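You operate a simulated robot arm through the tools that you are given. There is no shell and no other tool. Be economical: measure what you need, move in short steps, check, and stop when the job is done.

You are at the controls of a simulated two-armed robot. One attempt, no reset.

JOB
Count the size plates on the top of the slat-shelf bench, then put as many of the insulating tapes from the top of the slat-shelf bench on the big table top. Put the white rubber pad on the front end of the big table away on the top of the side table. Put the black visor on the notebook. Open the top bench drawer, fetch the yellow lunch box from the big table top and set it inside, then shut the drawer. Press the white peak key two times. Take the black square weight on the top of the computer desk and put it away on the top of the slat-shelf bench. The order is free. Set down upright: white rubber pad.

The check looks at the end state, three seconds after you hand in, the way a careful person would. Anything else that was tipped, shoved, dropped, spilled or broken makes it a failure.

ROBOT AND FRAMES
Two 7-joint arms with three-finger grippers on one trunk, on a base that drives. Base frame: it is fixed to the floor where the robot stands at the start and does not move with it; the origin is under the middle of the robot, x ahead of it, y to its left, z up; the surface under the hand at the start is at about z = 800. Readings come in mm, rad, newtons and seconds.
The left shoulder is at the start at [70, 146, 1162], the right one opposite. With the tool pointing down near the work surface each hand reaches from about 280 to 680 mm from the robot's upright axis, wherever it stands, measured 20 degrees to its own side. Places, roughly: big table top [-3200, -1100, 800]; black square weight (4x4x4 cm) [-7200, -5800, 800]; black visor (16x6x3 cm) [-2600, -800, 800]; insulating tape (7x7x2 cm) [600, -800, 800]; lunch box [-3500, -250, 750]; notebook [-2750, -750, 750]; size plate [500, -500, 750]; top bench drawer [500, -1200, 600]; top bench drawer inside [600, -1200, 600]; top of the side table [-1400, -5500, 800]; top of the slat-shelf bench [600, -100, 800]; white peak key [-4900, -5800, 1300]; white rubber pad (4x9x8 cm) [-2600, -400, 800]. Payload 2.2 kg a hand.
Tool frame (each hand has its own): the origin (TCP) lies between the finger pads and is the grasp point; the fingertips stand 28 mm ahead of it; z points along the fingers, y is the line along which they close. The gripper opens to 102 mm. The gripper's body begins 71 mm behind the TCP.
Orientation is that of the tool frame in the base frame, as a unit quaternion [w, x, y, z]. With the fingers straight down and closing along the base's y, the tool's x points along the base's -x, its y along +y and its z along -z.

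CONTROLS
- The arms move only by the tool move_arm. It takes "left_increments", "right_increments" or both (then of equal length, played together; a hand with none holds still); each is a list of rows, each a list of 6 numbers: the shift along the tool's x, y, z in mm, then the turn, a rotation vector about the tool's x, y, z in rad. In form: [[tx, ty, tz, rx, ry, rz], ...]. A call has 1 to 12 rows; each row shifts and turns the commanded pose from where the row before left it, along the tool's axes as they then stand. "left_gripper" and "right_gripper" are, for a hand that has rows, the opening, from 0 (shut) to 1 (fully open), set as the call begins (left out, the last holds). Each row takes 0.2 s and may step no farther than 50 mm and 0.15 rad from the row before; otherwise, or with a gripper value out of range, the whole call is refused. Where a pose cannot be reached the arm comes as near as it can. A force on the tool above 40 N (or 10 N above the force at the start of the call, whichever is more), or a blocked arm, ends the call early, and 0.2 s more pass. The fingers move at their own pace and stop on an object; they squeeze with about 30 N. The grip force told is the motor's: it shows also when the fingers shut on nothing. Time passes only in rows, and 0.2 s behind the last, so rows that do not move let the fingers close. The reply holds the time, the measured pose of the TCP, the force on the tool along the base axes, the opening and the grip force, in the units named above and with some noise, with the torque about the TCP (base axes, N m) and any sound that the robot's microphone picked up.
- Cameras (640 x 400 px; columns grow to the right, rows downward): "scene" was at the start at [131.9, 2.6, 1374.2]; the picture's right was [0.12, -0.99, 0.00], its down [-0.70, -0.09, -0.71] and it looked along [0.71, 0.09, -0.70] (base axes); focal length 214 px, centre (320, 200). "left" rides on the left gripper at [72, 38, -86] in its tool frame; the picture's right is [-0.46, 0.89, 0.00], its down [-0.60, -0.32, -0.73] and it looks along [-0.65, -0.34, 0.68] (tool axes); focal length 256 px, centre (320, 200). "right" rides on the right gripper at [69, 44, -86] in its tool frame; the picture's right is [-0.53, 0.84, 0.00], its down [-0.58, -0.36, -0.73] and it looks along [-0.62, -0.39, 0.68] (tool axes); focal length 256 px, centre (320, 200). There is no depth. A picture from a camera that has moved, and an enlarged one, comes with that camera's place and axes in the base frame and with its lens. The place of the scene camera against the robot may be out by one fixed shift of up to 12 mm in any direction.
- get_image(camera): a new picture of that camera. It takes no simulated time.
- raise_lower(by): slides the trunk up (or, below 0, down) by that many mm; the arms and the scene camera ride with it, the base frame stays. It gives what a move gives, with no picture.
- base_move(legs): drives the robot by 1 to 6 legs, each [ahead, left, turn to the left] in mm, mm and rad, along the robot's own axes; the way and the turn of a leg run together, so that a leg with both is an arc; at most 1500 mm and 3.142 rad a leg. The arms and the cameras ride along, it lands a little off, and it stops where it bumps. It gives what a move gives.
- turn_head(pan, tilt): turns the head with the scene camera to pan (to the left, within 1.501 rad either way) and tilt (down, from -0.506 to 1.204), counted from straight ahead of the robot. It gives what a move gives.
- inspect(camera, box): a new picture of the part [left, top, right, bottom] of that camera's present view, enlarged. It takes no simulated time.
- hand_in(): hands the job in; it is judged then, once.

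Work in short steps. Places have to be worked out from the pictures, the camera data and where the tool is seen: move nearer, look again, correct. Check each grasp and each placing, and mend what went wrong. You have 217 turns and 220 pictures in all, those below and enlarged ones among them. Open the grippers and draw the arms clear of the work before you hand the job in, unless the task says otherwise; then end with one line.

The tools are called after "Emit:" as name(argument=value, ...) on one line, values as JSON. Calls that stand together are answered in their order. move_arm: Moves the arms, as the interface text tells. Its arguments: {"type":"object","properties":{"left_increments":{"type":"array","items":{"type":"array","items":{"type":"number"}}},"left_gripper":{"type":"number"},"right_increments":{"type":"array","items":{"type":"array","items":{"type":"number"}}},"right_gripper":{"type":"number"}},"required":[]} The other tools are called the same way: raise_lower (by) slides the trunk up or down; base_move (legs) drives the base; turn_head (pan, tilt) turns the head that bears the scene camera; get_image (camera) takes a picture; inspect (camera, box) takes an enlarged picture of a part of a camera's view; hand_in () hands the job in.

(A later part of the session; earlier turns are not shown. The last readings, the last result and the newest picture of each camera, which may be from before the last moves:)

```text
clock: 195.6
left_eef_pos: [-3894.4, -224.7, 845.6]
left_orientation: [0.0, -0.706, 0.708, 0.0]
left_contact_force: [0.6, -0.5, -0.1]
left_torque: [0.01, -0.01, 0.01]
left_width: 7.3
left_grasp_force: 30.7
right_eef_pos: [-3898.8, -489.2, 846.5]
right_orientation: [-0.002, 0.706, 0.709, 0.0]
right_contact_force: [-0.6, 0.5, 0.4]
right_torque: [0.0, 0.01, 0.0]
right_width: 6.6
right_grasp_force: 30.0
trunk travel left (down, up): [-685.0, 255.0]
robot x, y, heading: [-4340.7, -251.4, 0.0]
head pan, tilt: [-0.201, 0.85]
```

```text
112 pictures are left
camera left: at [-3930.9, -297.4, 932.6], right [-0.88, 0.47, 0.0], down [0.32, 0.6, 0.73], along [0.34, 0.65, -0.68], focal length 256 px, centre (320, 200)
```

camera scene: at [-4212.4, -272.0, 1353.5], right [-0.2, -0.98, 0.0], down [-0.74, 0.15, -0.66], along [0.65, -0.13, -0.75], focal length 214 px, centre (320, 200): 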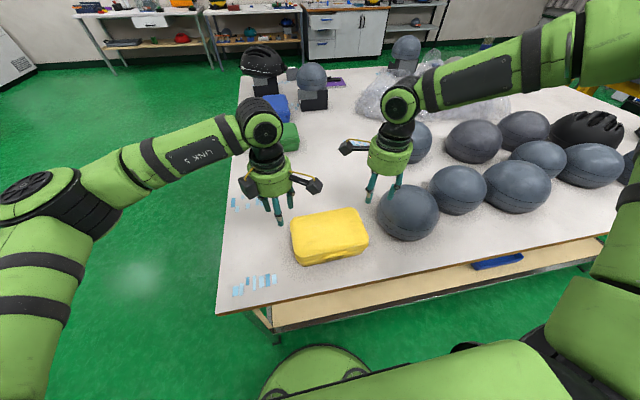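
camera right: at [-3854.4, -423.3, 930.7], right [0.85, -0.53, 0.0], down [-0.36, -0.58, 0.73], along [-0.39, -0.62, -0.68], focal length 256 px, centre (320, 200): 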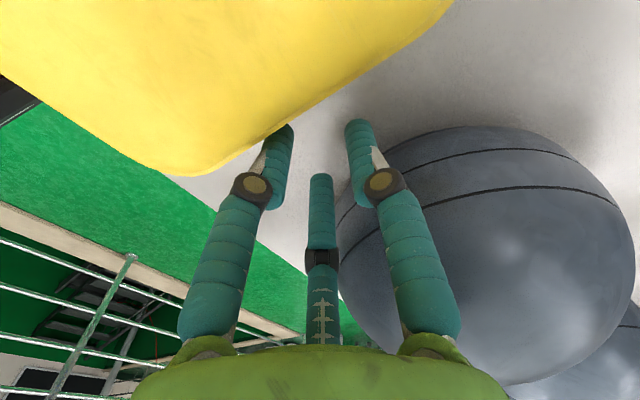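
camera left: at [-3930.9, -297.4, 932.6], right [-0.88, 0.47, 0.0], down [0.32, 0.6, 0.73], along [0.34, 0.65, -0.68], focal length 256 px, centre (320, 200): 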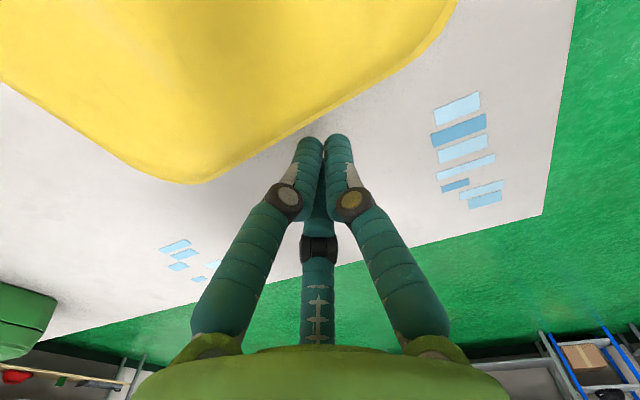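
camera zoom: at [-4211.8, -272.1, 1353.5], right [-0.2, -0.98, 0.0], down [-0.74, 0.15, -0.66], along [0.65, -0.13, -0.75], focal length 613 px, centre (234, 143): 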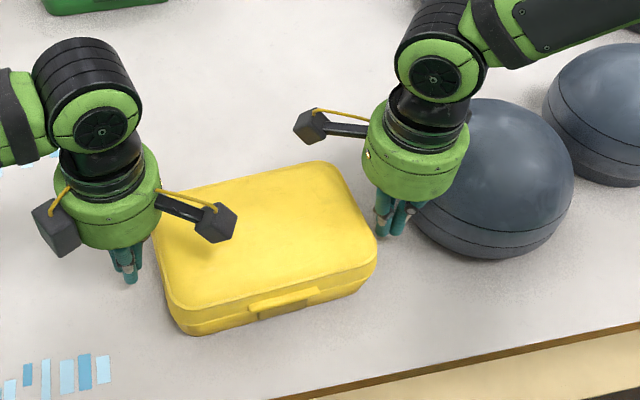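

The lid is shut again. To grip the base under the lid rim I need tilted hands, and thus more room at the sphere; I push the box gently 75 mm to the left (+y) with the right hand while the left gives way.

Emit:
move_arm(left_increments=[[-30, 0, 0, 0, 0, 0], [-30, 0, 0, 0, 0, 0], [-30, 0, 0, 0, 0, 0], [0, 0, 0, 0, 0, 0], [0, 0, 0, 0, 0, 0], [0, 0, 0, 0, 0, 0], [0, 0, 0, 0, 0, 0], [0, 0, 0, 0, 0, 0], [0, 0, 0, 0, 0, 0]], right_increments=[[4, 0, 0, 0, 0, 0], [6, 0, 0, 0, 0, 0], [10, 0, 0, 0, 0, 0], [10, 0, 0, 0, 0, 0], [10, 0, 0, 0, 0, 0], [10, 0, 0, 0, 0, 0], [10, 0, 0, 0, 0, 0], [10, 0, 0, 0, 0, 0], [10, 0, 0, 0, 0, 0]])

Emit:
get_image(camera="scene")

```text
clock: 197.6
left_eef_pos: [-3894.1, -137.5, 844.1]
left_orientation: [0.0, -0.707, 0.708, 0.0]
left_contact_force: [-0.4, 0.1, 0.2]
left_torque: [-0.02, 0.02, -0.01]
left_width: 6.4
left_grasp_force: 30.0
right_eef_pos: [-3905.5, -417.8, 852.7]
right_orientation: [-0.002, 0.706, 0.708, 0.001]
right_contact_force: [0.5, -0.1, 0.5]
right_torque: [-0.03, 0.0, 0.0]
right_width: 2.4
right_grasp_force: 29.8
right hand out of reach, approached as far as the arm can: row 8, 9
trunk travel left (down, up): [-685.0, 255.0]
robot x, y, heading: [-4340.0, -249.0, -0.001]
head pan, tilt: [-0.201, 0.85]
```

```text
111 pictures are left
camera scene: at [-4212.0, -272.1, 1353.5], right [-0.2, -0.98, 0.0], down [-0.74, 0.15, -0.66], along [0.65, -0.13, -0.75], focal length 214 px, centre (320, 200)
```

scene: 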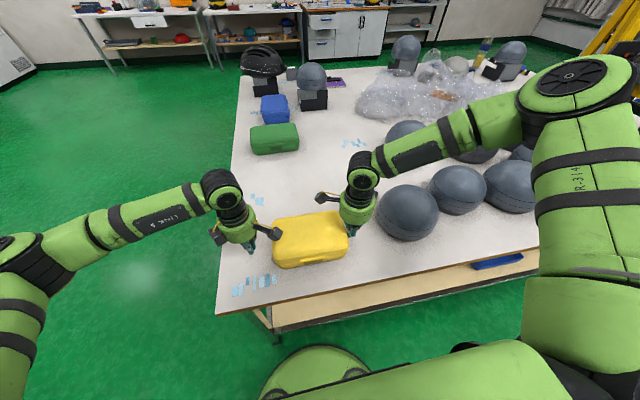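

The box moved ~65 mm. I lift both hands, shift the base left 95 mm, and look.

Emit:
move_arm(left_increments=[[0, 0, -40, 0, 0, 0], [0, 0, -40, 0, 0, 0], [0, 0, 0, 0, 0, 0]], right_increments=[[-15, 0, 0, 0, 0, 0], [-5, 0, -40, 0, 0, 0], [-15, 0, -40, 0, 0, 0]])

Emit:
base_move(legs=[[0, 95, 0]])

Emit:
inspect(camera="scene", box=[270, 160, 490, 300])

Emit:
get_image(camera="right")

Emit:
get_image(camera="left")

```text
clock: 198.4
left_eef_pos: [-3893.1, -136.9, 923.5]
left_orientation: [0.001, -0.707, 0.708, -0.001]
left_contact_force: [0.3, 0.2, 0.0]
left_torque: [0.02, 0.0, -0.03]
left_width: 5.9
left_grasp_force: 30.0
right_eef_pos: [-3902.1, -456.0, 933.8]
right_orientation: [-0.002, 0.706, 0.708, 0.0]
right_contact_force: [-0.4, 0.8, 0.1]
right_torque: [-0.01, -0.02, -0.01]
right_width: 1.9
right_grasp_force: 29.8
trunk travel left (down, up): [-685.0, 255.0]
robot x, y, heading: [-4339.5, -244.2, -0.002]
head pan, tilt: [-0.201, 0.85]
```

```text
clock: 199.5
left_eef_pos: [-3893.9, -45.4, 924.1]
left_orientation: [0.0, -0.706, 0.708, 0.0]
left_contact_force: [0.2, 0.3, 0.4]
left_torque: [0.0, 0.02, -0.01]
left_width: 5.1
left_grasp_force: 30.0
right_eef_pos: [-3900.0, -364.5, 933.1]
right_orientation: [-0.002, 0.706, 0.708, 0.0]
right_contact_force: [-0.2, 0.2, -0.1]
right_torque: [0.01, -0.04, -0.01]
right_width: 2.0
right_grasp_force: 29.9
trunk travel left (down, up): [-685.0, 255.0]
robot x, y, heading: [-4339.5, -159.5, -0.003]
head pan, tilt: [-0.201, 0.85]
```

```text
2.86 times, centred on (380, 230) of scene
camera zoom: at [-4211.9, -180.9, 1353.5], right [-0.2, -0.98, 0.0], down [-0.74, 0.15, -0.66], along [0.65, -0.13, -0.75], focal length 613 px, centre (149, 114)
```

zoom: 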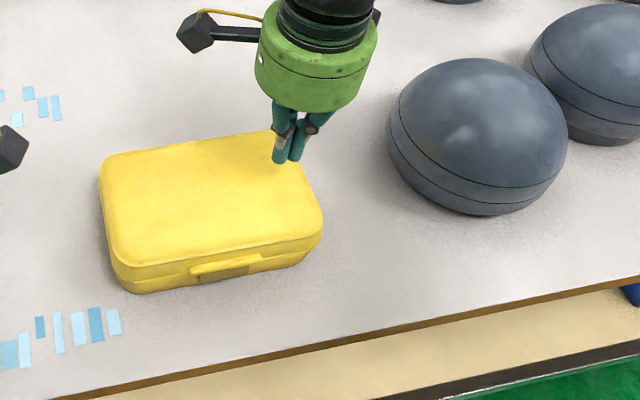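

```text
109 pictures are left
camera right: at [-3857.9, -295.7, 1019.8], right [0.85, -0.53, 0.0], down [-0.36, -0.58, 0.73], along [-0.39, -0.62, -0.68], focal length 256 px, centre (320, 200)
```

right: 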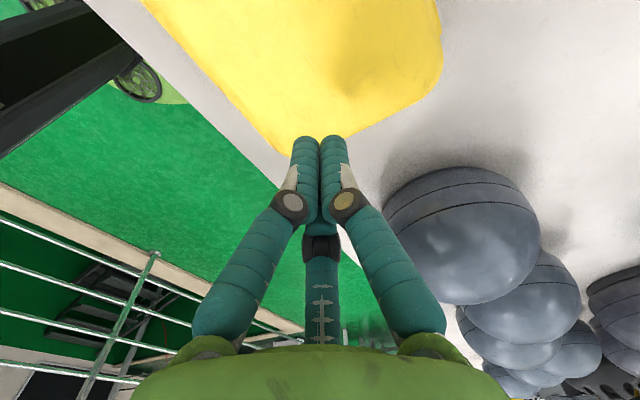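

```text
108 pictures are left
camera left: at [-3929.3, -117.9, 1011.5], right [-0.88, 0.47, 0.0], down [0.32, 0.6, 0.73], along [0.34, 0.65, -0.68], focal length 256 px, centre (320, 200)
```

left: 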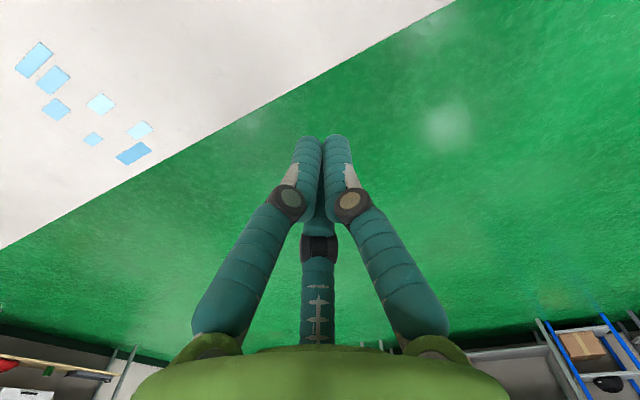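

Box now spans y −199…−392, centre x −3893. I position both hands with outward margin, tilt the tips inward 0.22 rad, and descend to grip the base under the lid.

Emit:
move_arm(left_increments=[[34, 0, 0, 0, 0, 0], [34, 0, 0, 0, 0, 0], [34, 0, 0, 0, 0, 0], [0, 0, 0, 0, 0.11, 0], [0, 0, 0, 0, 0.11, 0]], left_gripper=0.3, right_increments=[[-27, 2, 0, 0, 0, 0], [-27, 2, 0, 0, 0, 0], [-27, 2, 0, 0, 0, 0], [0, 0, 0, 0, 0.11, 0], [0, 0, 0, 0, 0.11, 0]], right_gripper=0.3)

Emit:
move_arm(left_increments=[[-7, 0, 32, 0, 0, 0], [-7, 0, 32, 0, 0, 0], [-7, 0, 31, 0, 0, 0]], right_increments=[[-8, 0, 35, 0, 0, 0], [-8, 0, 35, 0, 0, 0], [-7.5, 0, 34, 0, 0, 0]])

Emit:
inspect(camera="scene", box=[270, 160, 490, 300])

Emit:
get_image(camera="right")

Emit:
get_image(camera="left")

```text
clock: 200.7
left_eef_pos: [-3894.4, -145.9, 924.5]
left_orientation: [-0.078, -0.702, 0.703, -0.078]
left_contact_force: [-0.1, -0.9, 0.8]
left_torque: [0.01, 0.01, 0.01]
left_width: 30.4
left_grasp_force: 0.0
right_eef_pos: [-3895.9, -446.0, 934.4]
right_orientation: [-0.079, 0.701, 0.704, 0.078]
right_contact_force: [-1.3, 0.4, 0.9]
right_torque: [0.01, 0.0, -0.02]
right_width: 30.5
right_grasp_force: 0.1
trunk travel left (down, up): [-685.0, 255.0]
robot x, y, heading: [-4340.4, -156.3, -0.003]
head pan, tilt: [-0.201, 0.85]
```

```text
clock: 201.5
left_eef_pos: [-3891.0, -148.5, 821.9]
left_orientation: [-0.078, -0.703, 0.703, -0.078]
left_contact_force: [0.5, 0.1, 0.3]
left_torque: [0.01, 0.04, 0.0]
left_width: 30.4
left_grasp_force: 0.1
right_eef_pos: [-3893.0, -443.7, 826.0]
right_orientation: [-0.08, 0.702, 0.703, 0.077]
right_contact_force: [0.7, 0.4, 0.1]
right_torque: [0.0, 0.0, -0.04]
right_width: 30.6
right_grasp_force: 0.0
trunk travel left (down, up): [-685.0, 255.0]
robot x, y, heading: [-4344.3, -153.9, -0.007]
head pan, tilt: [-0.201, 0.85]
```

```text
2.86 times, centred on (380, 230) of scene
camera zoom: at [-4210.3, -180.2, 1353.4], right [-0.2, -0.98, 0.0], down [-0.74, 0.15, -0.66], along [0.65, -0.13, -0.75], focal length 613 px, centre (149, 114)
```

zoom: 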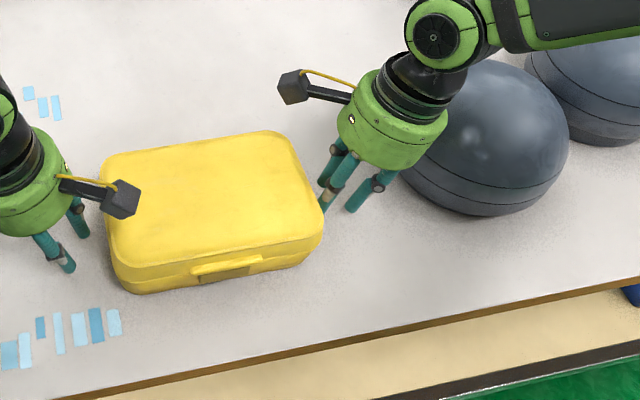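

```text
106 pictures are left
camera right: at [-3849.8, -395.2, 924.8], right [0.85, -0.52, -0.12], down [-0.36, -0.73, 0.59], along [-0.39, -0.45, -0.8], focal length 256 px, centre (320, 200)
```

right: 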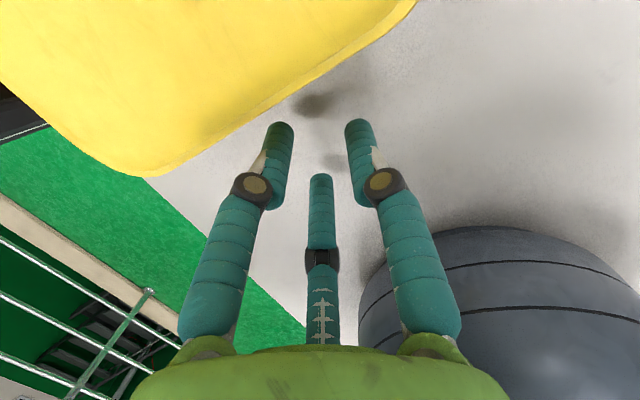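

```text
105 pictures are left
camera left: at [-3928.2, -199.3, 922.8], right [-0.88, 0.46, -0.1], down [0.32, 0.75, 0.58], along [0.34, 0.48, -0.81], focal length 256 px, centre (320, 200)
```

left: 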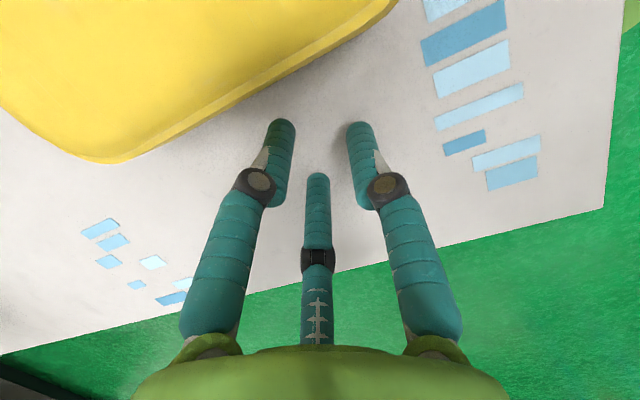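

Both are in place without contact. I move inward horizontally, in steps.

Emit:
move_arm(left_increments=[[5, 0, 1.1, 0, 0, 0], [5, 0, 1.1, 0, 0, 0], [4, 0, 0.9, 0, 0, 0]], right_increments=[[4.5, 0, 3, 0, 0, 0], [4.5, 0, 2, 0, 0, 0], [4, 0, 0.9, 0, 0, 0]])

Emit:
move_arm(left_increments=[[3, 0, 0.66, 0, 0, 0], [3, 0, 0.66, 0, 0, 0]], right_increments=[[3, 0, 0.66, 0, 0, 0], [3, 0, 0.66, 0, 0, 0]])

```text
clock: 202.3
left_eef_pos: [-3892.8, -162.7, 825.2]
left_orientation: [-0.078, -0.702, 0.704, -0.078]
left_contact_force: [0.4, -0.4, -0.1]
left_torque: [0.0, 0.02, -0.02]
left_width: 30.7
left_grasp_force: 0.1
right_eef_pos: [-3895.0, -430.9, 824.0]
right_orientation: [-0.081, 0.702, 0.703, 0.078]
right_contact_force: [-0.3, -0.7, -0.1]
right_torque: [-0.02, 0.01, -0.03]
right_width: 29.8
right_grasp_force: 0.0
trunk travel left (down, up): [-685.0, 255.0]
robot x, y, heading: [-4342.7, -155.9, -0.006]
head pan, tilt: [-0.201, 0.85]
```

```text
clock: 202.9
left_eef_pos: [-3890.6, -167.5, 825.7]
left_orientation: [-0.076, -0.703, 0.703, -0.076]
left_contact_force: [0.7, 7.8, -0.9]
left_torque: [0.06, -0.15, 0.15]
left_width: 27.2
left_grasp_force: 0.0
right_eef_pos: [-3894.7, -424.3, 824.2]
right_orientation: [-0.079, 0.702, 0.703, 0.077]
right_contact_force: [-1.7, -9.2, 0.0]
right_torque: [-0.01, 0.12, 0.13]
right_width: 27.4
right_grasp_force: 0.0
trunk travel left (down, up): [-685.0, 255.0]
robot x, y, heading: [-4344.4, -154.9, -0.005]
head pan, tilt: [-0.201, 0.85]
```

Contact at about z 822, on the base. I squeeze further.

Emit:
move_arm(left_increments=[[2.5, 0, 0.55, 0, 0, 0], [2.5, 0, 0.55, 0, 0, 0]], right_increments=[[2.5, 0, 0.55, 0, 0, 0], [2.5, 0, 0.55, 0, 0, 0]])

Emit:
move_arm(left_increments=[[2, 0, 0.4, 0, 0, 0], [2, 0, 0.4, 0, 0, 0]], right_increments=[[2, 0, 0.4, 0, 0, 0], [2, 0, 0.4, 0, 0, 0]])

Emit:
inspect(camera="scene", box=[270, 160, 490, 300])

```text
clock: 203.5
left_eef_pos: [-3891.1, -171.9, 826.5]
left_orientation: [-0.076, -0.703, 0.703, -0.077]
left_contact_force: [2.3, 18.4, 0.8]
left_torque: [-0.21, 0.0, 0.22]
left_width: 24.6
left_grasp_force: 0.1
right_eef_pos: [-3895.8, -419.3, 822.8]
right_orientation: [-0.08, 0.703, 0.703, 0.077]
right_contact_force: [-3.0, -16.8, -0.8]
right_torque: [0.06, 0.21, 0.2]
right_width: 24.7
right_grasp_force: 0.1
trunk travel left (down, up): [-685.0, 255.0]
robot x, y, heading: [-4340.4, -158.5, -0.002]
head pan, tilt: [-0.201, 0.85]
```

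```text
clock: 204.1
left_eef_pos: [-3891.0, -173.4, 826.8]
left_orientation: [0.074, 0.705, -0.701, 0.076]
left_contact_force: [4.8, 29.0, 1.8]
left_torque: [-0.38, 0.04, 0.38]
left_width: 19.5
left_grasp_force: 0.0
right_eef_pos: [-3895.6, -416.9, 823.3]
right_orientation: [-0.078, 0.702, 0.704, 0.075]
right_contact_force: [-4.9, -29.8, 6.8]
right_torque: [0.7, -0.09, 0.38]
right_width: 19.7
right_grasp_force: 0.0
trunk travel left (down, up): [-685.0, 255.0]
robot x, y, heading: [-4340.2, -157.0, -0.001]
head pan, tilt: [-0.201, 0.85]
```

```text
2.86 times, centred on (380, 230) of scene
camera zoom: at [-4212.8, -179.9, 1353.7], right [-0.2, -0.98, 0.0], down [-0.74, 0.15, -0.66], along [0.65, -0.13, -0.75], focal length 613 px, centre (149, 114)
```

zoom: 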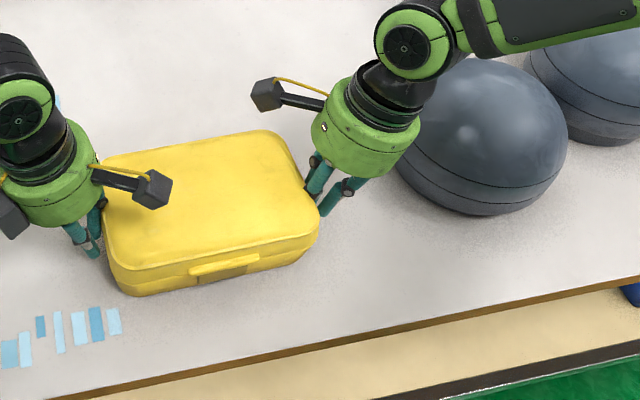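

I try lifting 12 mm and look at the lid line.

Emit:
move_arm(left_increments=[[0.9, 0, -3.9, 0, 0, 0], [0.9, 0, -3.9, 0, 0, 0], [0.9, 0, -3.9, 0, 0, 0]], right_increments=[[0.9, 0, -3.9, 0, 0, 0], [0.9, 0, -3.9, 0, 0, 0], [0.9, 0, -3.9, 0, 0, 0]])

Emit:
inspect(camera="scene", box=[290, 190, 430, 290])

```text
clock: 204.9
left_eef_pos: [-3892.9, -174.1, 838.2]
left_orientation: [-0.076, -0.703, 0.703, -0.075]
left_contact_force: [3.6, 27.4, -0.9]
left_torque: [-0.24, -0.01, 0.32]
left_width: 18.6
left_grasp_force: 0.0
right_eef_pos: [-3896.1, -417.0, 835.4]
right_orientation: [-0.079, 0.702, 0.704, 0.075]
right_contact_force: [-2.8, -27.8, -1.3]
right_torque: [0.31, 0.0, 0.31]
right_width: 19.1
right_grasp_force: 0.1
trunk travel left (down, up): [-685.0, 255.0]
robot x, y, heading: [-4339.2, -160.8, -0.002]
head pan, tilt: [-0.201, 0.85]
```

```text
4.00 times, centred on (360, 240) of scene
camera zoom: at [-4211.5, -180.0, 1353.4], right [-0.2, -0.98, 0.0], down [-0.74, 0.15, -0.66], along [0.65, -0.13, -0.75], focal length 858 px, centre (160, 40)
```

zoom: 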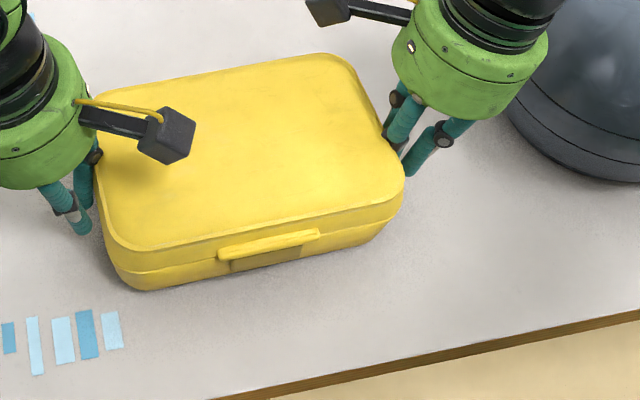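

The whole box is lifted with the lid closed. I raise it using the trunk so both arms move together, then check.

Emit:
raise_lower(by=130)

Emit:
base_move(legs=[[-300, 0, 0]])

Emit:
get_image(camera="scene")

```text
clock: 206.5
left_eef_pos: [-3892.0, -173.7, 968.4]
left_orientation: [0.075, 0.704, -0.702, 0.074]
left_contact_force: [3.0, 27.6, -0.9]
left_torque: [-0.25, 0.01, 0.27]
left_width: 19.1
left_grasp_force: 0.0
right_eef_pos: [-3896.9, -416.7, 964.6]
right_orientation: [-0.079, 0.701, 0.704, 0.077]
right_contact_force: [-3.0, -28.0, -1.9]
right_torque: [0.33, 0.03, 0.3]
right_width: 19.5
right_grasp_force: 0.0
trunk travel left (down, up): [-815.0, 125.0]
robot x, y, heading: [-4339.3, -157.3, -0.003]
head pan, tilt: [-0.201, 0.85]
```

```text
clock: 208.5
left_eef_pos: [-4181.7, -173.5, 966.9]
left_orientation: [0.076, 0.704, -0.702, 0.074]
left_contact_force: [2.4, 27.1, -1.0]
left_torque: [-0.24, -0.03, 0.26]
left_width: 19.0
left_grasp_force: 0.0
right_eef_pos: [-4189.2, -417.9, 963.4]
right_orientation: [-0.08, 0.703, 0.703, 0.075]
right_contact_force: [-2.8, -26.8, -1.9]
right_torque: [0.29, 0.06, 0.26]
right_width: 19.1
right_grasp_force: 0.1
trunk travel left (down, up): [-815.0, 125.0]
robot x, y, heading: [-4635.6, -153.1, -0.0]
head pan, tilt: [-0.201, 0.85]
```

```text
102 pictures are left
camera scene: at [-4502.6, -180.1, 1483.2], right [-0.2, -0.98, 0.0], down [-0.74, 0.15, -0.66], along [0.65, -0.13, -0.75], focal length 214 px, centre (320, 200)
```

scene: 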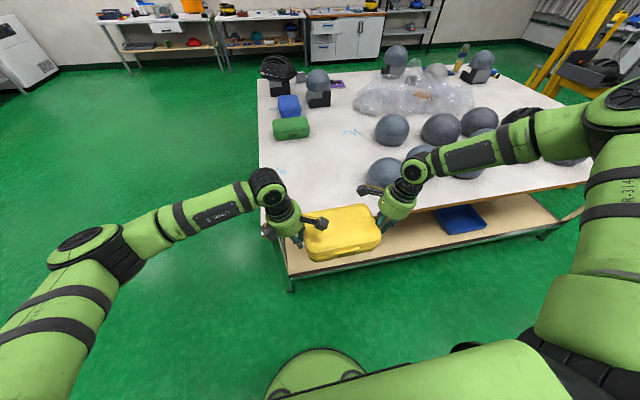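

Held firmly. I drive around the table on the free side: left, forward past the table, then right towards the drawer.

Emit:
base_move(legs=[[0, 850, 0], [1500, 0, 0], [1500, 0, 0], [450, 0, 0]])

Emit:
turn_head(pan=-0.6, tilt=0.6)

Emit:
get_image(camera="scene")

```text
clock: 229.0
left_eef_pos: [-817.8, 709.6, 967.8]
left_orientation: [0.073, 0.711, -0.695, 0.073]
left_contact_force: [2.0, 20.1, -1.1]
left_torque: [-0.21, -0.02, 0.2]
left_width: 22.8
left_grasp_force: 0.1
right_eef_pos: [-817.9, 462.1, 964.2]
right_orientation: [-0.08, 0.696, 0.71, 0.074]
right_contact_force: [-2.8, -21.3, -1.7]
right_torque: [0.13, 0.04, 0.21]
right_width: 22.4
right_grasp_force: 0.1
trunk travel left (down, up): [-815.0, 125.0]
robot x, y, heading: [-1263.9, 715.9, 0.024]
head pan, tilt: [-0.201, 0.85]
```

```text
clock: 229.9
left_eef_pos: [-815.6, 709.3, 966.8]
left_orientation: [0.071, 0.712, -0.695, 0.072]
left_contact_force: [1.4, 16.3, -1.3]
left_torque: [-0.08, -0.11, 0.17]
left_width: 25.2
left_grasp_force: 0.1
right_eef_pos: [-817.9, 462.1, 963.9]
right_orientation: [-0.08, 0.696, 0.71, 0.072]
right_contact_force: [-1.8, -15.7, -1.0]
right_torque: [0.07, 0.07, 0.17]
right_width: 25.1
right_grasp_force: 0.0
trunk travel left (down, up): [-815.0, 125.0]
robot x, y, heading: [-1265.3, 716.4, 0.017]
head pan, tilt: [-0.6, 0.6]
```

```text
101 pictures are left
camera scene: at [-1139.2, 660.4, 1504.3], right [-0.55, -0.84, 0.0], down [-0.47, 0.31, -0.82], along [0.69, -0.45, -0.57], focal length 214 px, centre (320, 200)
```

scene: 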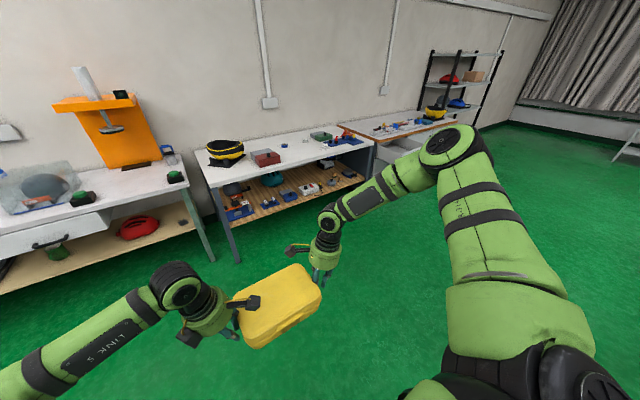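

The squeeze has relaxed to ~16 N, so I re-tighten both hands.

Emit:
move_arm(left_increments=[[2, 0, 0.4, 0, 0, 0], [2, 0, 0.4, 0, 0, 0]], right_increments=[[2, 0, 0.4, 0, 0, 0], [2, 0, 0.4, 0, 0, 0]])

Emit:
inspect(camera="scene", box=[170, 220, 370, 360])

```text
clock: 230.5
left_eef_pos: [-816.2, 707.0, 965.8]
left_orientation: [0.069, 0.713, -0.694, 0.069]
left_contact_force: [2.7, 27.1, -0.7]
left_torque: [-0.36, 0.13, 0.35]
left_width: 19.0
left_grasp_force: 0.0
right_eef_pos: [-819.4, 464.2, 963.5]
right_orientation: [-0.08, 0.697, 0.709, 0.071]
right_contact_force: [-3.4, -28.8, -1.1]
right_torque: [0.34, -0.2, 0.32]
right_width: 19.0
right_grasp_force: 0.2
trunk travel left (down, up): [-815.0, 125.0]
robot x, y, heading: [-1266.6, 711.7, 0.023]
head pan, tilt: [-0.6, 0.6]
```

```text
2.86 times, centred on (270, 290) of scene
camera zoom: at [-1139.4, 660.4, 1504.3], right [-0.55, -0.84, 0.0], down [-0.47, 0.31, -0.82], along [0.69, -0.45, -0.57], focal length 613 px, centre (463, -57)
```

zoom: 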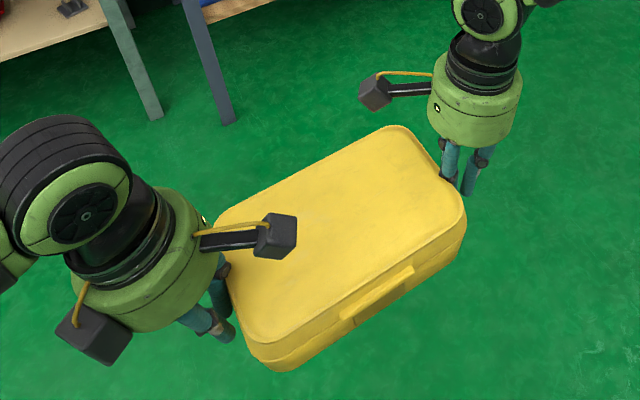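

Tight again. I drive right towards the drawer.

Emit:
base_move(legs=[[0, -1200, -0.02], [300, -560, 0]])

Emit:
move_arm(left_increments=[[1, 0, 0.2, 0, 0, 0]], right_increments=[[1, 0, 0.2, 0, 0, 0]])

Emit:
turn_head(pan=-0.1, tilt=0.7)

Emit:
get_image(camera="scene")

```text
clock: 239.9
left_eef_pos: [-476.5, -1085.9, 967.3]
left_orientation: [0.07, 0.714, -0.693, 0.069]
left_contact_force: [1.8, 26.9, -1.1]
left_torque: [-0.28, -0.04, 0.29]
left_width: 18.2
left_grasp_force: 0.0
right_eef_pos: [-478.4, -1327.1, 963.9]
right_orientation: [-0.08, 0.694, 0.713, 0.069]
right_contact_force: [-2.3, -28.8, -1.9]
right_torque: [0.26, 0.03, 0.32]
right_width: 18.5
right_grasp_force: 0.1
trunk travel left (down, up): [-815.0, 125.0]
robot x, y, heading: [-925.8, -1080.7, 0.02]
head pan, tilt: [-0.6, 0.6]
```

```text
clock: 240.3
left_eef_pos: [-475.9, -1083.5, 964.6]
left_orientation: [0.067, 0.717, -0.691, 0.066]
left_contact_force: [2.5, 21.0, -0.5]
left_torque: [-0.15, -0.15, 0.23]
left_width: 23.2
left_grasp_force: 0.0
right_eef_pos: [-479.1, -1329.8, 962.6]
right_orientation: [-0.078, 0.695, 0.712, 0.066]
right_contact_force: [-2.1, -20.8, -1.1]
right_torque: [0.1, 0.1, 0.24]
right_width: 22.9
right_grasp_force: 0.1
trunk travel left (down, up): [-815.0, 125.0]
robot x, y, heading: [-924.7, -1080.6, 0.022]
head pan, tilt: [-0.6, 0.6]
```

```text
clock: 241.2
left_eef_pos: [-477.1, -1084.6, 965.5]
left_orientation: [0.068, 0.716, -0.692, 0.066]
left_contact_force: [3.1, 24.0, -1.5]
left_torque: [-0.22, -0.04, 0.27]
left_width: 20.6
left_grasp_force: 0.0
right_eef_pos: [-479.2, -1328.4, 961.9]
right_orientation: [-0.08, 0.695, 0.711, 0.067]
right_contact_force: [-1.8, -24.9, -0.7]
right_torque: [0.22, 0.03, 0.26]
right_width: 20.1
right_grasp_force: 0.0
trunk travel left (down, up): [-815.0, 125.0]
robot x, y, heading: [-923.8, -1084.1, 0.026]
head pan, tilt: [-0.099, 0.7]
```

```text
99 pictures are left
camera scene: at [-789.0, -1093.3, 1495.7], right [-0.08, -1.0, 0.0], down [-0.64, 0.05, -0.76], along [0.76, -0.06, -0.64], focal length 214 px, centre (320, 200)
```

scene: 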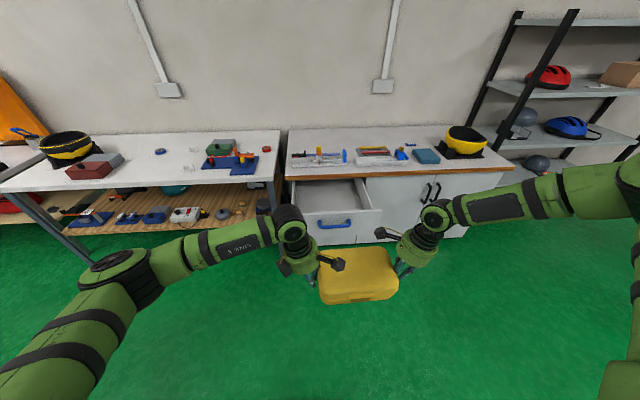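

Box centre is at y≈−1206; the drawer interior spans about −1040…−1430. I drive forward so the box comes over the open drawer, then look.

Emit:
base_move(legs=[[300, -10, -0.025], [240, 0, 0]])

Emit:
get_image(camera="scene")

Emit:
get_image(camera="left")

Emit:
get_image(camera="right")

```text
clock: 244.7
left_eef_pos: [70.7, -1110.9, 967.6]
left_orientation: [-0.069, -0.702, 0.706, -0.066]
left_contact_force: [2.8, 24.6, -1.0]
left_torque: [-0.19, -0.01, 0.29]
left_width: 20.3
left_grasp_force: 0.1
right_eef_pos: [60.6, -1354.5, 964.2]
right_orientation: [-0.079, 0.707, 0.699, 0.07]
right_contact_force: [-3.2, -24.5, -1.3]
right_torque: [0.23, 0.01, 0.24]
right_width: 20.6
right_grasp_force: 0.0
trunk travel left (down, up): [-815.0, 125.0]
robot x, y, heading: [-375.5, -1089.8, -0.011]
head pan, tilt: [-0.099, 0.7]
```

```text
98 pictures are left
camera scene: at [-242.0, -1107.2, 1495.9], right [-0.11, -0.99, 0.0], down [-0.64, 0.07, -0.77], along [0.76, -0.09, -0.64], focal length 214 px, centre (320, 200)
```

scene: 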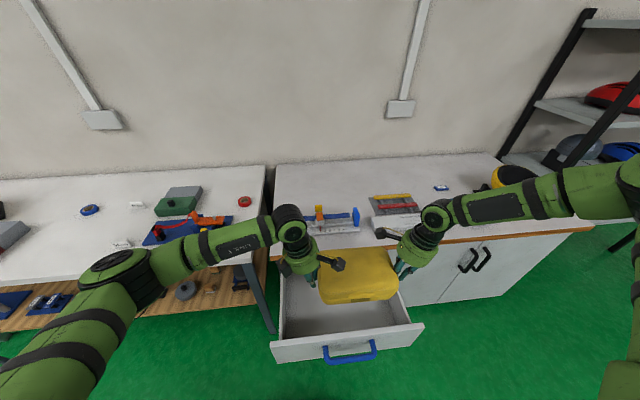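

```text
97 pictures are left
camera left: at [34.1, -1165.3, 1066.1], right [-0.88, 0.46, -0.08], down [0.32, 0.73, 0.6], along [0.34, 0.5, -0.79], focal length 256 px, centre (320, 200)
```

left: 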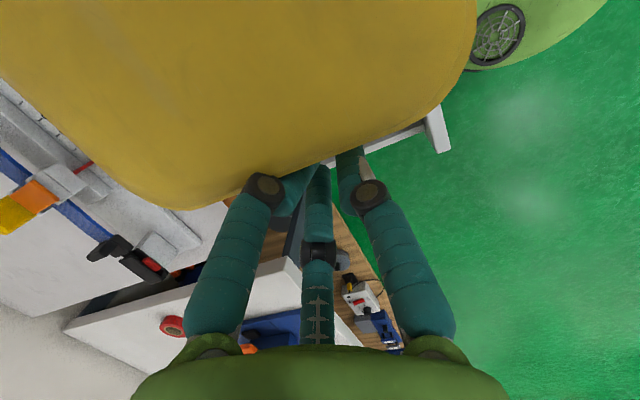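

```text
96 pictures are left
camera right: at [104.3, -1305.6, 1061.1], right [0.84, -0.53, -0.12], down [-0.36, -0.71, 0.6], along [-0.41, -0.46, -0.79], focal length 256 px, centre (320, 200)
```

right: 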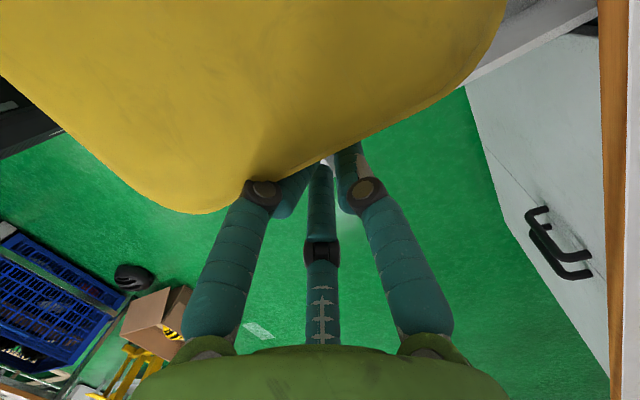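

The box is over the drawer (interior y −1040…−1406, x 0…285). I centre it by 12 mm and lower the trunk in stages.

Emit:
base_move(legs=[[15, 12, 0.01]])

Emit:
raise_lower(by=-170)

Emit:
get_image(camera="scene")

```text
clock: 245.5
left_eef_pos: [85.6, -1095.3, 967.8]
left_orientation: [0.066, 0.706, -0.702, 0.064]
left_contact_force: [1.5, 19.4, -0.7]
left_torque: [-0.07, -0.1, 0.26]
left_width: 23.8
left_grasp_force: 0.1
right_eef_pos: [75.7, -1343.4, 961.5]
right_orientation: [-0.08, 0.705, 0.701, 0.069]
right_contact_force: [-3.2, -19.6, -0.8]
right_torque: [0.15, 0.01, 0.2]
right_width: 23.3
right_grasp_force: 0.0
trunk travel left (down, up): [-815.0, 125.0]
robot x, y, heading: [-361.7, -1081.0, -0.003]
head pan, tilt: [-0.099, 0.7]
```

```text
clock: 247.4
left_eef_pos: [86.7, -1093.3, 795.5]
left_orientation: [0.067, 0.707, -0.701, 0.064]
left_contact_force: [2.6, 16.7, -1.1]
left_torque: [-0.09, -0.03, 0.19]
left_width: 25.0
left_grasp_force: 0.0
right_eef_pos: [76.6, -1340.4, 792.1]
right_orientation: [-0.079, 0.705, 0.702, 0.066]
right_contact_force: [-1.9, -16.6, -1.6]
right_torque: [0.11, 0.02, 0.18]
right_width: 24.7
right_grasp_force: 0.1
trunk travel left (down, up): [-645.0, 295.0]
robot x, y, heading: [-361.2, -1078.0, -0.001]
head pan, tilt: [-0.099, 0.7]
```

```text
95 pictures are left
camera scene: at [-225.1, -1094.6, 1325.8], right [-0.1, -0.99, 0.0], down [-0.64, 0.07, -0.76], along [0.76, -0.08, -0.64], focal length 214 px, centre (320, 200)
```

scene: 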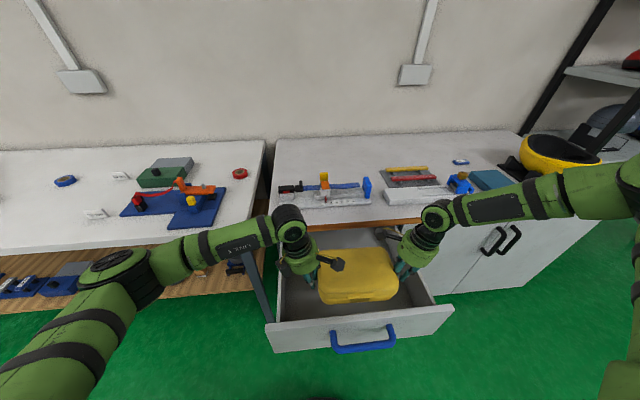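

I retighten and lower further.

Emit:
move_arm(left_increments=[[2, 0, 0.4, 0, 0, 0], [1, 0, 0.2, 0, 0, 0]], right_increments=[[2, 0, 0.4, 0, 0, 0], [1, 0, 0.2, 0, 0, 0]])

Emit:
raise_lower(by=-50)

Emit:
inspect(camera="scene", box=[240, 190, 480, 360])

```text
clock: 248.0
left_eef_pos: [88.0, -1093.7, 794.3]
left_orientation: [0.066, 0.709, -0.7, 0.061]
left_contact_force: [3.6, 24.0, -0.3]
left_torque: [-0.26, 0.1, 0.28]
left_width: 21.4
left_grasp_force: 0.0
right_eef_pos: [77.0, -1337.5, 790.2]
right_orientation: [-0.079, 0.706, 0.701, 0.064]
right_contact_force: [-4.1, -23.6, -1.5]
right_torque: [0.25, -0.1, 0.28]
right_width: 20.9
right_grasp_force: 0.0
trunk travel left (down, up): [-645.0, 295.0]
robot x, y, heading: [-357.6, -1077.2, -0.004]
head pan, tilt: [-0.099, 0.7]
```

```text
clock: 248.9
left_eef_pos: [87.6, -1095.8, 745.5]
left_orientation: [0.066, 0.708, -0.7, 0.062]
left_contact_force: [3.4, 25.2, 0.0]
left_torque: [-0.26, 0.02, 0.32]
left_width: 20.5
left_grasp_force: 0.1
right_eef_pos: [75.2, -1338.7, 740.4]
right_orientation: [-0.078, 0.706, 0.701, 0.065]
right_contact_force: [-4.1, -24.5, -0.8]
right_torque: [0.22, -0.02, 0.32]
right_width: 20.6
right_grasp_force: 0.1
trunk travel left (down, up): [-595.0, 345.0]
robot x, y, heading: [-359.2, -1076.4, -0.003]
head pan, tilt: [-0.099, 0.7]
```

```text
2.35 times, centred on (360, 275) of scene
camera zoom: at [-225.3, -1094.6, 1275.7], right [-0.1, -0.99, 0.0], down [-0.64, 0.07, -0.76], along [0.76, -0.08, -0.64], focal length 505 px, centre (226, 24)
```

zoom: 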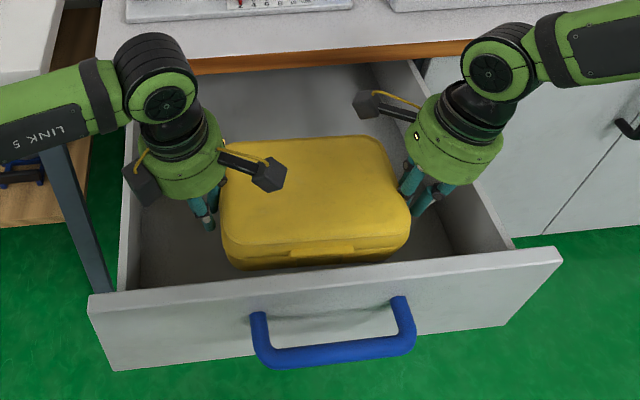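

Clear of all walls. I lower in smaller steps until it touches the floor of the drawer.

Emit:
raise_lower(by=-25)

Emit:
raise_lower(by=-15)

Emit:
inspect(camera="scene", box=[240, 190, 480, 360])

```text
clock: 249.7
left_eef_pos: [87.8, -1094.8, 719.3]
left_orientation: [0.066, 0.708, -0.701, 0.062]
left_contact_force: [4.0, 24.7, -1.5]
left_torque: [-0.2, 0.02, 0.29]
left_width: 20.8
left_grasp_force: 0.1
right_eef_pos: [75.0, -1337.9, 716.5]
right_orientation: [-0.079, 0.706, 0.7, 0.065]
right_contact_force: [-4.1, -24.5, -2.6]
right_torque: [0.22, 0.0, 0.27]
right_width: 20.8
right_grasp_force: 0.1
trunk travel left (down, up): [-570.0, 370.0]
robot x, y, heading: [-360.1, -1076.0, -0.004]
head pan, tilt: [-0.099, 0.7]
```

```text
clock: 250.3
left_eef_pos: [87.0, -1094.3, 704.8]
left_orientation: [0.066, 0.707, -0.701, 0.062]
left_contact_force: [3.0, 23.9, -0.3]
left_torque: [-0.24, -0.01, 0.32]
left_width: 21.0
left_grasp_force: 0.0
right_eef_pos: [75.0, -1338.8, 700.5]
right_orientation: [-0.079, 0.706, 0.701, 0.065]
right_contact_force: [-2.3, -24.4, -1.7]
right_torque: [0.17, 0.01, 0.29]
right_width: 20.4
right_grasp_force: 0.1
trunk travel left (down, up): [-555.0, 385.0]
robot x, y, heading: [-363.0, -1078.9, -0.009]
head pan, tilt: [-0.099, 0.7]
```

```text
2.35 times, centred on (360, 275) of scene
camera zoom: at [-225.3, -1094.6, 1235.7], right [-0.1, -0.99, 0.0], down [-0.64, 0.07, -0.77], along [0.76, -0.08, -0.64], focal length 505 px, centre (226, 24)
```

zoom: 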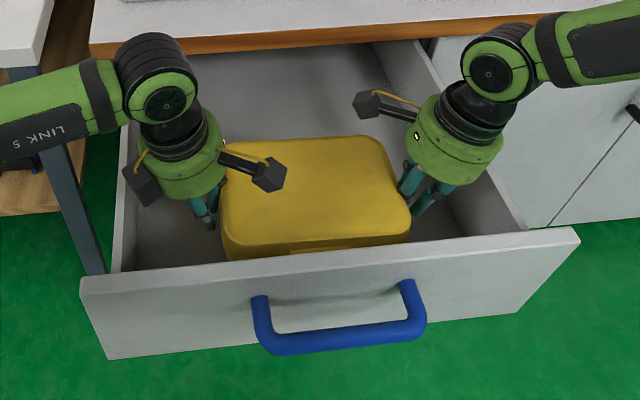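

Continuing down in small steps.

Emit:
raise_lower(by=-12)

Emit:
raise_lower(by=-10)

Emit:
raise_lower(by=-8)

Emit:
inspect(camera="scene", box=[240, 190, 480, 360])

```text
clock: 250.9
left_eef_pos: [87.1, -1094.2, 692.4]
left_orientation: [0.066, 0.708, -0.701, 0.062]
left_contact_force: [3.3, 25.8, 0.2]
left_torque: [-0.22, -0.04, 0.29]
left_width: 21.1
left_grasp_force: 0.1
right_eef_pos: [75.5, -1338.0, 689.1]
right_orientation: [-0.079, 0.706, 0.701, 0.065]
right_contact_force: [-3.4, -24.9, -1.0]
right_torque: [0.19, 0.04, 0.23]
right_width: 20.8
right_grasp_force: 0.1
trunk travel left (down, up): [-543.0, 397.0]
robot x, y, heading: [-364.5, -1075.9, -0.003]
head pan, tilt: [-0.099, 0.7]
```

```text
clock: 251.5
left_eef_pos: [87.3, -1094.5, 682.5]
left_orientation: [0.066, 0.707, -0.701, 0.062]
left_contact_force: [3.5, 24.8, -0.5]
left_torque: [-0.2, -0.02, 0.3]
left_width: 20.9
left_grasp_force: 0.0
right_eef_pos: [75.9, -1337.1, 678.8]
right_orientation: [-0.079, 0.705, 0.701, 0.064]
right_contact_force: [-3.3, -25.0, -1.9]
right_torque: [0.19, 0.0, 0.28]
right_width: 20.4
right_grasp_force: 0.1
trunk travel left (down, up): [-533.0, 407.0]
robot x, y, heading: [-362.6, -1078.1, -0.003]
head pan, tilt: [-0.099, 0.7]
```

```text
clock: 252.0
left_eef_pos: [87.0, -1094.9, 673.9]
left_orientation: [0.066, 0.707, -0.701, 0.062]
left_contact_force: [3.4, 25.0, -1.2]
left_torque: [-0.22, 0.01, 0.32]
left_width: 20.7
left_grasp_force: 0.0
right_eef_pos: [75.0, -1337.6, 670.6]
right_orientation: [-0.079, 0.706, 0.701, 0.064]
right_contact_force: [-4.1, -24.3, -1.1]
right_torque: [0.19, 0.04, 0.25]
right_width: 20.9
right_grasp_force: 0.0
trunk travel left (down, up): [-525.0, 415.0]
robot x, y, heading: [-363.9, -1076.7, 0.003]
head pan, tilt: [-0.099, 0.7]
```

```text
2.35 times, centred on (360, 275) of scene
camera zoom: at [-225.2, -1094.6, 1205.7], right [-0.1, -0.99, 0.0], down [-0.64, 0.07, -0.76], along [0.76, -0.08, -0.64], focal length 505 px, centre (226, 24)
```

zoom: 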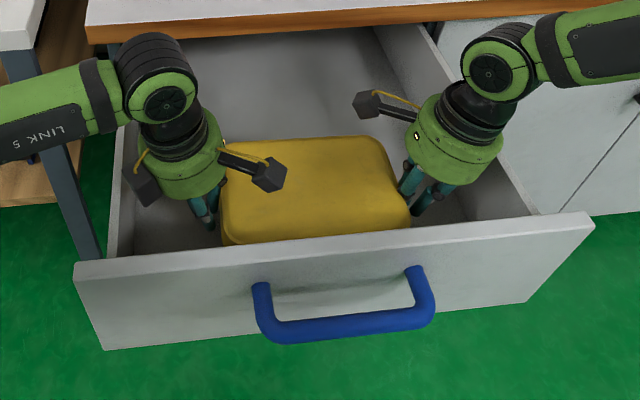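

Still no floor contact; continuing.

Emit:
raise_lower(by=-8)

Emit:
raise_lower(by=-7)

Emit:
raise_lower(by=-7)

Emit:
get_image(camera="left")

```text
clock: 252.6
left_eef_pos: [86.8, -1095.2, 666.5]
left_orientation: [0.066, 0.708, -0.701, 0.063]
left_contact_force: [3.3, 24.5, -0.3]
left_torque: [-0.23, -0.02, 0.27]
left_width: 20.8
left_grasp_force: 0.0
right_eef_pos: [76.4, -1338.0, 662.7]
right_orientation: [-0.078, 0.706, 0.701, 0.064]
right_contact_force: [-2.7, -24.3, -2.3]
right_torque: [0.17, 0.01, 0.28]
right_width: 20.5
right_grasp_force: 0.2
trunk travel left (down, up): [-517.0, 423.0]
robot x, y, heading: [-364.1, -1080.3, -0.009]
head pan, tilt: [-0.099, 0.7]
```

```text
clock: 253.2
left_eef_pos: [87.2, -1094.9, 660.7]
left_orientation: [0.066, 0.708, -0.701, 0.063]
left_contact_force: [3.0, 24.4, -0.2]
left_torque: [-0.21, -0.05, 0.26]
left_width: 21.0
left_grasp_force: 0.0
right_eef_pos: [76.2, -1338.2, 656.0]
right_orientation: [-0.079, 0.706, 0.701, 0.065]
right_contact_force: [-3.7, -24.8, -1.1]
right_torque: [0.19, 0.02, 0.29]
right_width: 20.7
right_grasp_force: 0.1
trunk travel left (down, up): [-510.0, 430.0]
robot x, y, heading: [-359.3, -1080.4, -0.008]
head pan, tilt: [-0.099, 0.7]
```

```text
clock: 253.7
left_eef_pos: [86.4, -1094.6, 657.4]
left_orientation: [0.065, 0.708, -0.7, 0.066]
left_contact_force: [6.0, 28.1, 12.1]
left_torque: [-0.53, -0.07, 0.38]
left_width: 20.8
left_grasp_force: 0.1
right_eef_pos: [76.5, -1338.0, 652.8]
right_orientation: [-0.076, 0.705, 0.702, 0.066]
right_contact_force: [-4.7, -30.5, 20.6]
right_torque: [0.86, 0.02, 0.4]
right_width: 19.2
right_grasp_force: 0.0
trunk travel left (down, up): [-503.0, 437.0]
robot x, y, heading: [-362.3, -1078.0, -0.006]
head pan, tilt: [-0.099, 0.7]
```

```text
91 pictures are left
camera left: at [51.0, -1150.3, 755.3], right [-0.89, 0.45, -0.09], down [0.31, 0.73, 0.61], along [0.33, 0.51, -0.79], focal length 256 px, centre (320, 200)
```

left: 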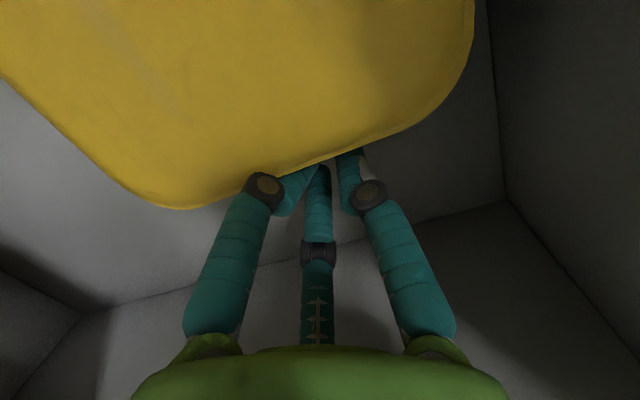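

The box rests on the drawer floor. I ease both hands outward 9 mm, then withdraw them along their tilted axes.

Emit:
move_arm(left_increments=[[-3, 0, -0.7, 0, 0, 0], [-3, 0, -0.7, 0, 0, 0], [-3, 0, -0.7, 0, 0, 0]], right_increments=[[-3, 0, -0.7, 0, 0, 0], [-4, 0, -0.9, 0, 0, 0], [-4, 0, -0.9, 0, 0, 0]])

Emit:
move_arm(left_increments=[[0, 0, -10, 0, 0, 0], [0, 0, -20, 0, 0, 0], [0, 0, -25, 0, 0, 0], [3, 0, -30, 0, 0, 0], [3, 0, -30, 0, 0, 0]], right_increments=[[0, 0, -10, 0, 0, 0], [0, 0, -20, 0, 0, 0], [0, 0, -25, 0, 0, 0], [3, 0, -30, 0, 0, 0], [3, 0, -30, 0, 0, 0]])

Emit:
inspect(camera="scene", box=[240, 190, 480, 360])

```text
clock: 254.5
left_eef_pos: [85.0, -1089.4, 653.1]
left_orientation: [0.07, 0.705, -0.703, 0.065]
left_contact_force: [0.5, 1.7, 0.6]
left_torque: [0.01, 0.03, 0.0]
left_width: 32.3
left_grasp_force: 0.1
right_eef_pos: [74.0, -1345.7, 648.7]
right_orientation: [-0.08, 0.703, 0.703, 0.067]
right_contact_force: [-0.4, 2.3, -2.2]
right_torque: [-0.28, 0.03, 0.17]
right_width: 32.1
right_grasp_force: 0.1
trunk travel left (down, up): [-503.0, 437.0]
robot x, y, heading: [-360.9, -1080.0, -0.006]
head pan, tilt: [-0.099, 0.7]
```

```text
clock: 255.7
left_eef_pos: [90.8, -1073.7, 769.1]
left_orientation: [0.069, 0.706, -0.702, 0.064]
left_contact_force: [-0.4, 0.0, -0.9]
left_torque: [-0.01, 0.0, 0.03]
left_width: 30.6
left_grasp_force: 0.1
right_eef_pos: [78.8, -1364.8, 763.8]
right_orientation: [-0.078, 0.705, 0.702, 0.067]
right_contact_force: [-0.8, 0.1, 0.4]
right_torque: [0.01, 0.0, 0.02]
right_width: 30.9
right_grasp_force: 0.1
trunk travel left (down, up): [-503.0, 437.0]
robot x, y, heading: [-358.1, -1075.6, -0.003]
head pan, tilt: [-0.099, 0.7]
```

```text
2.35 times, centred on (360, 275) of scene
camera zoom: at [-226.2, -1094.4, 1183.8], right [-0.1, -0.99, 0.0], down [-0.64, 0.07, -0.77], along [0.76, -0.08, -0.64], focal length 505 px, centre (226, 24)
```

zoom: 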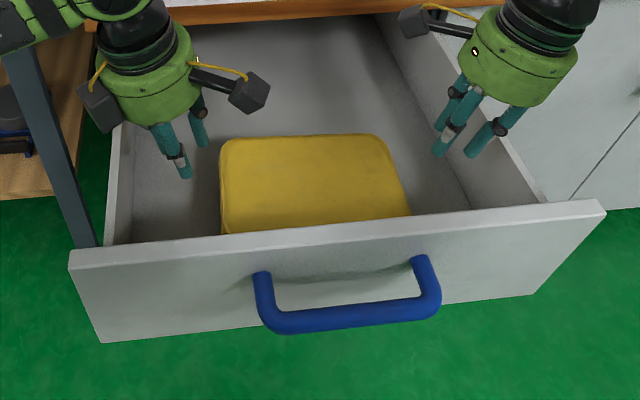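

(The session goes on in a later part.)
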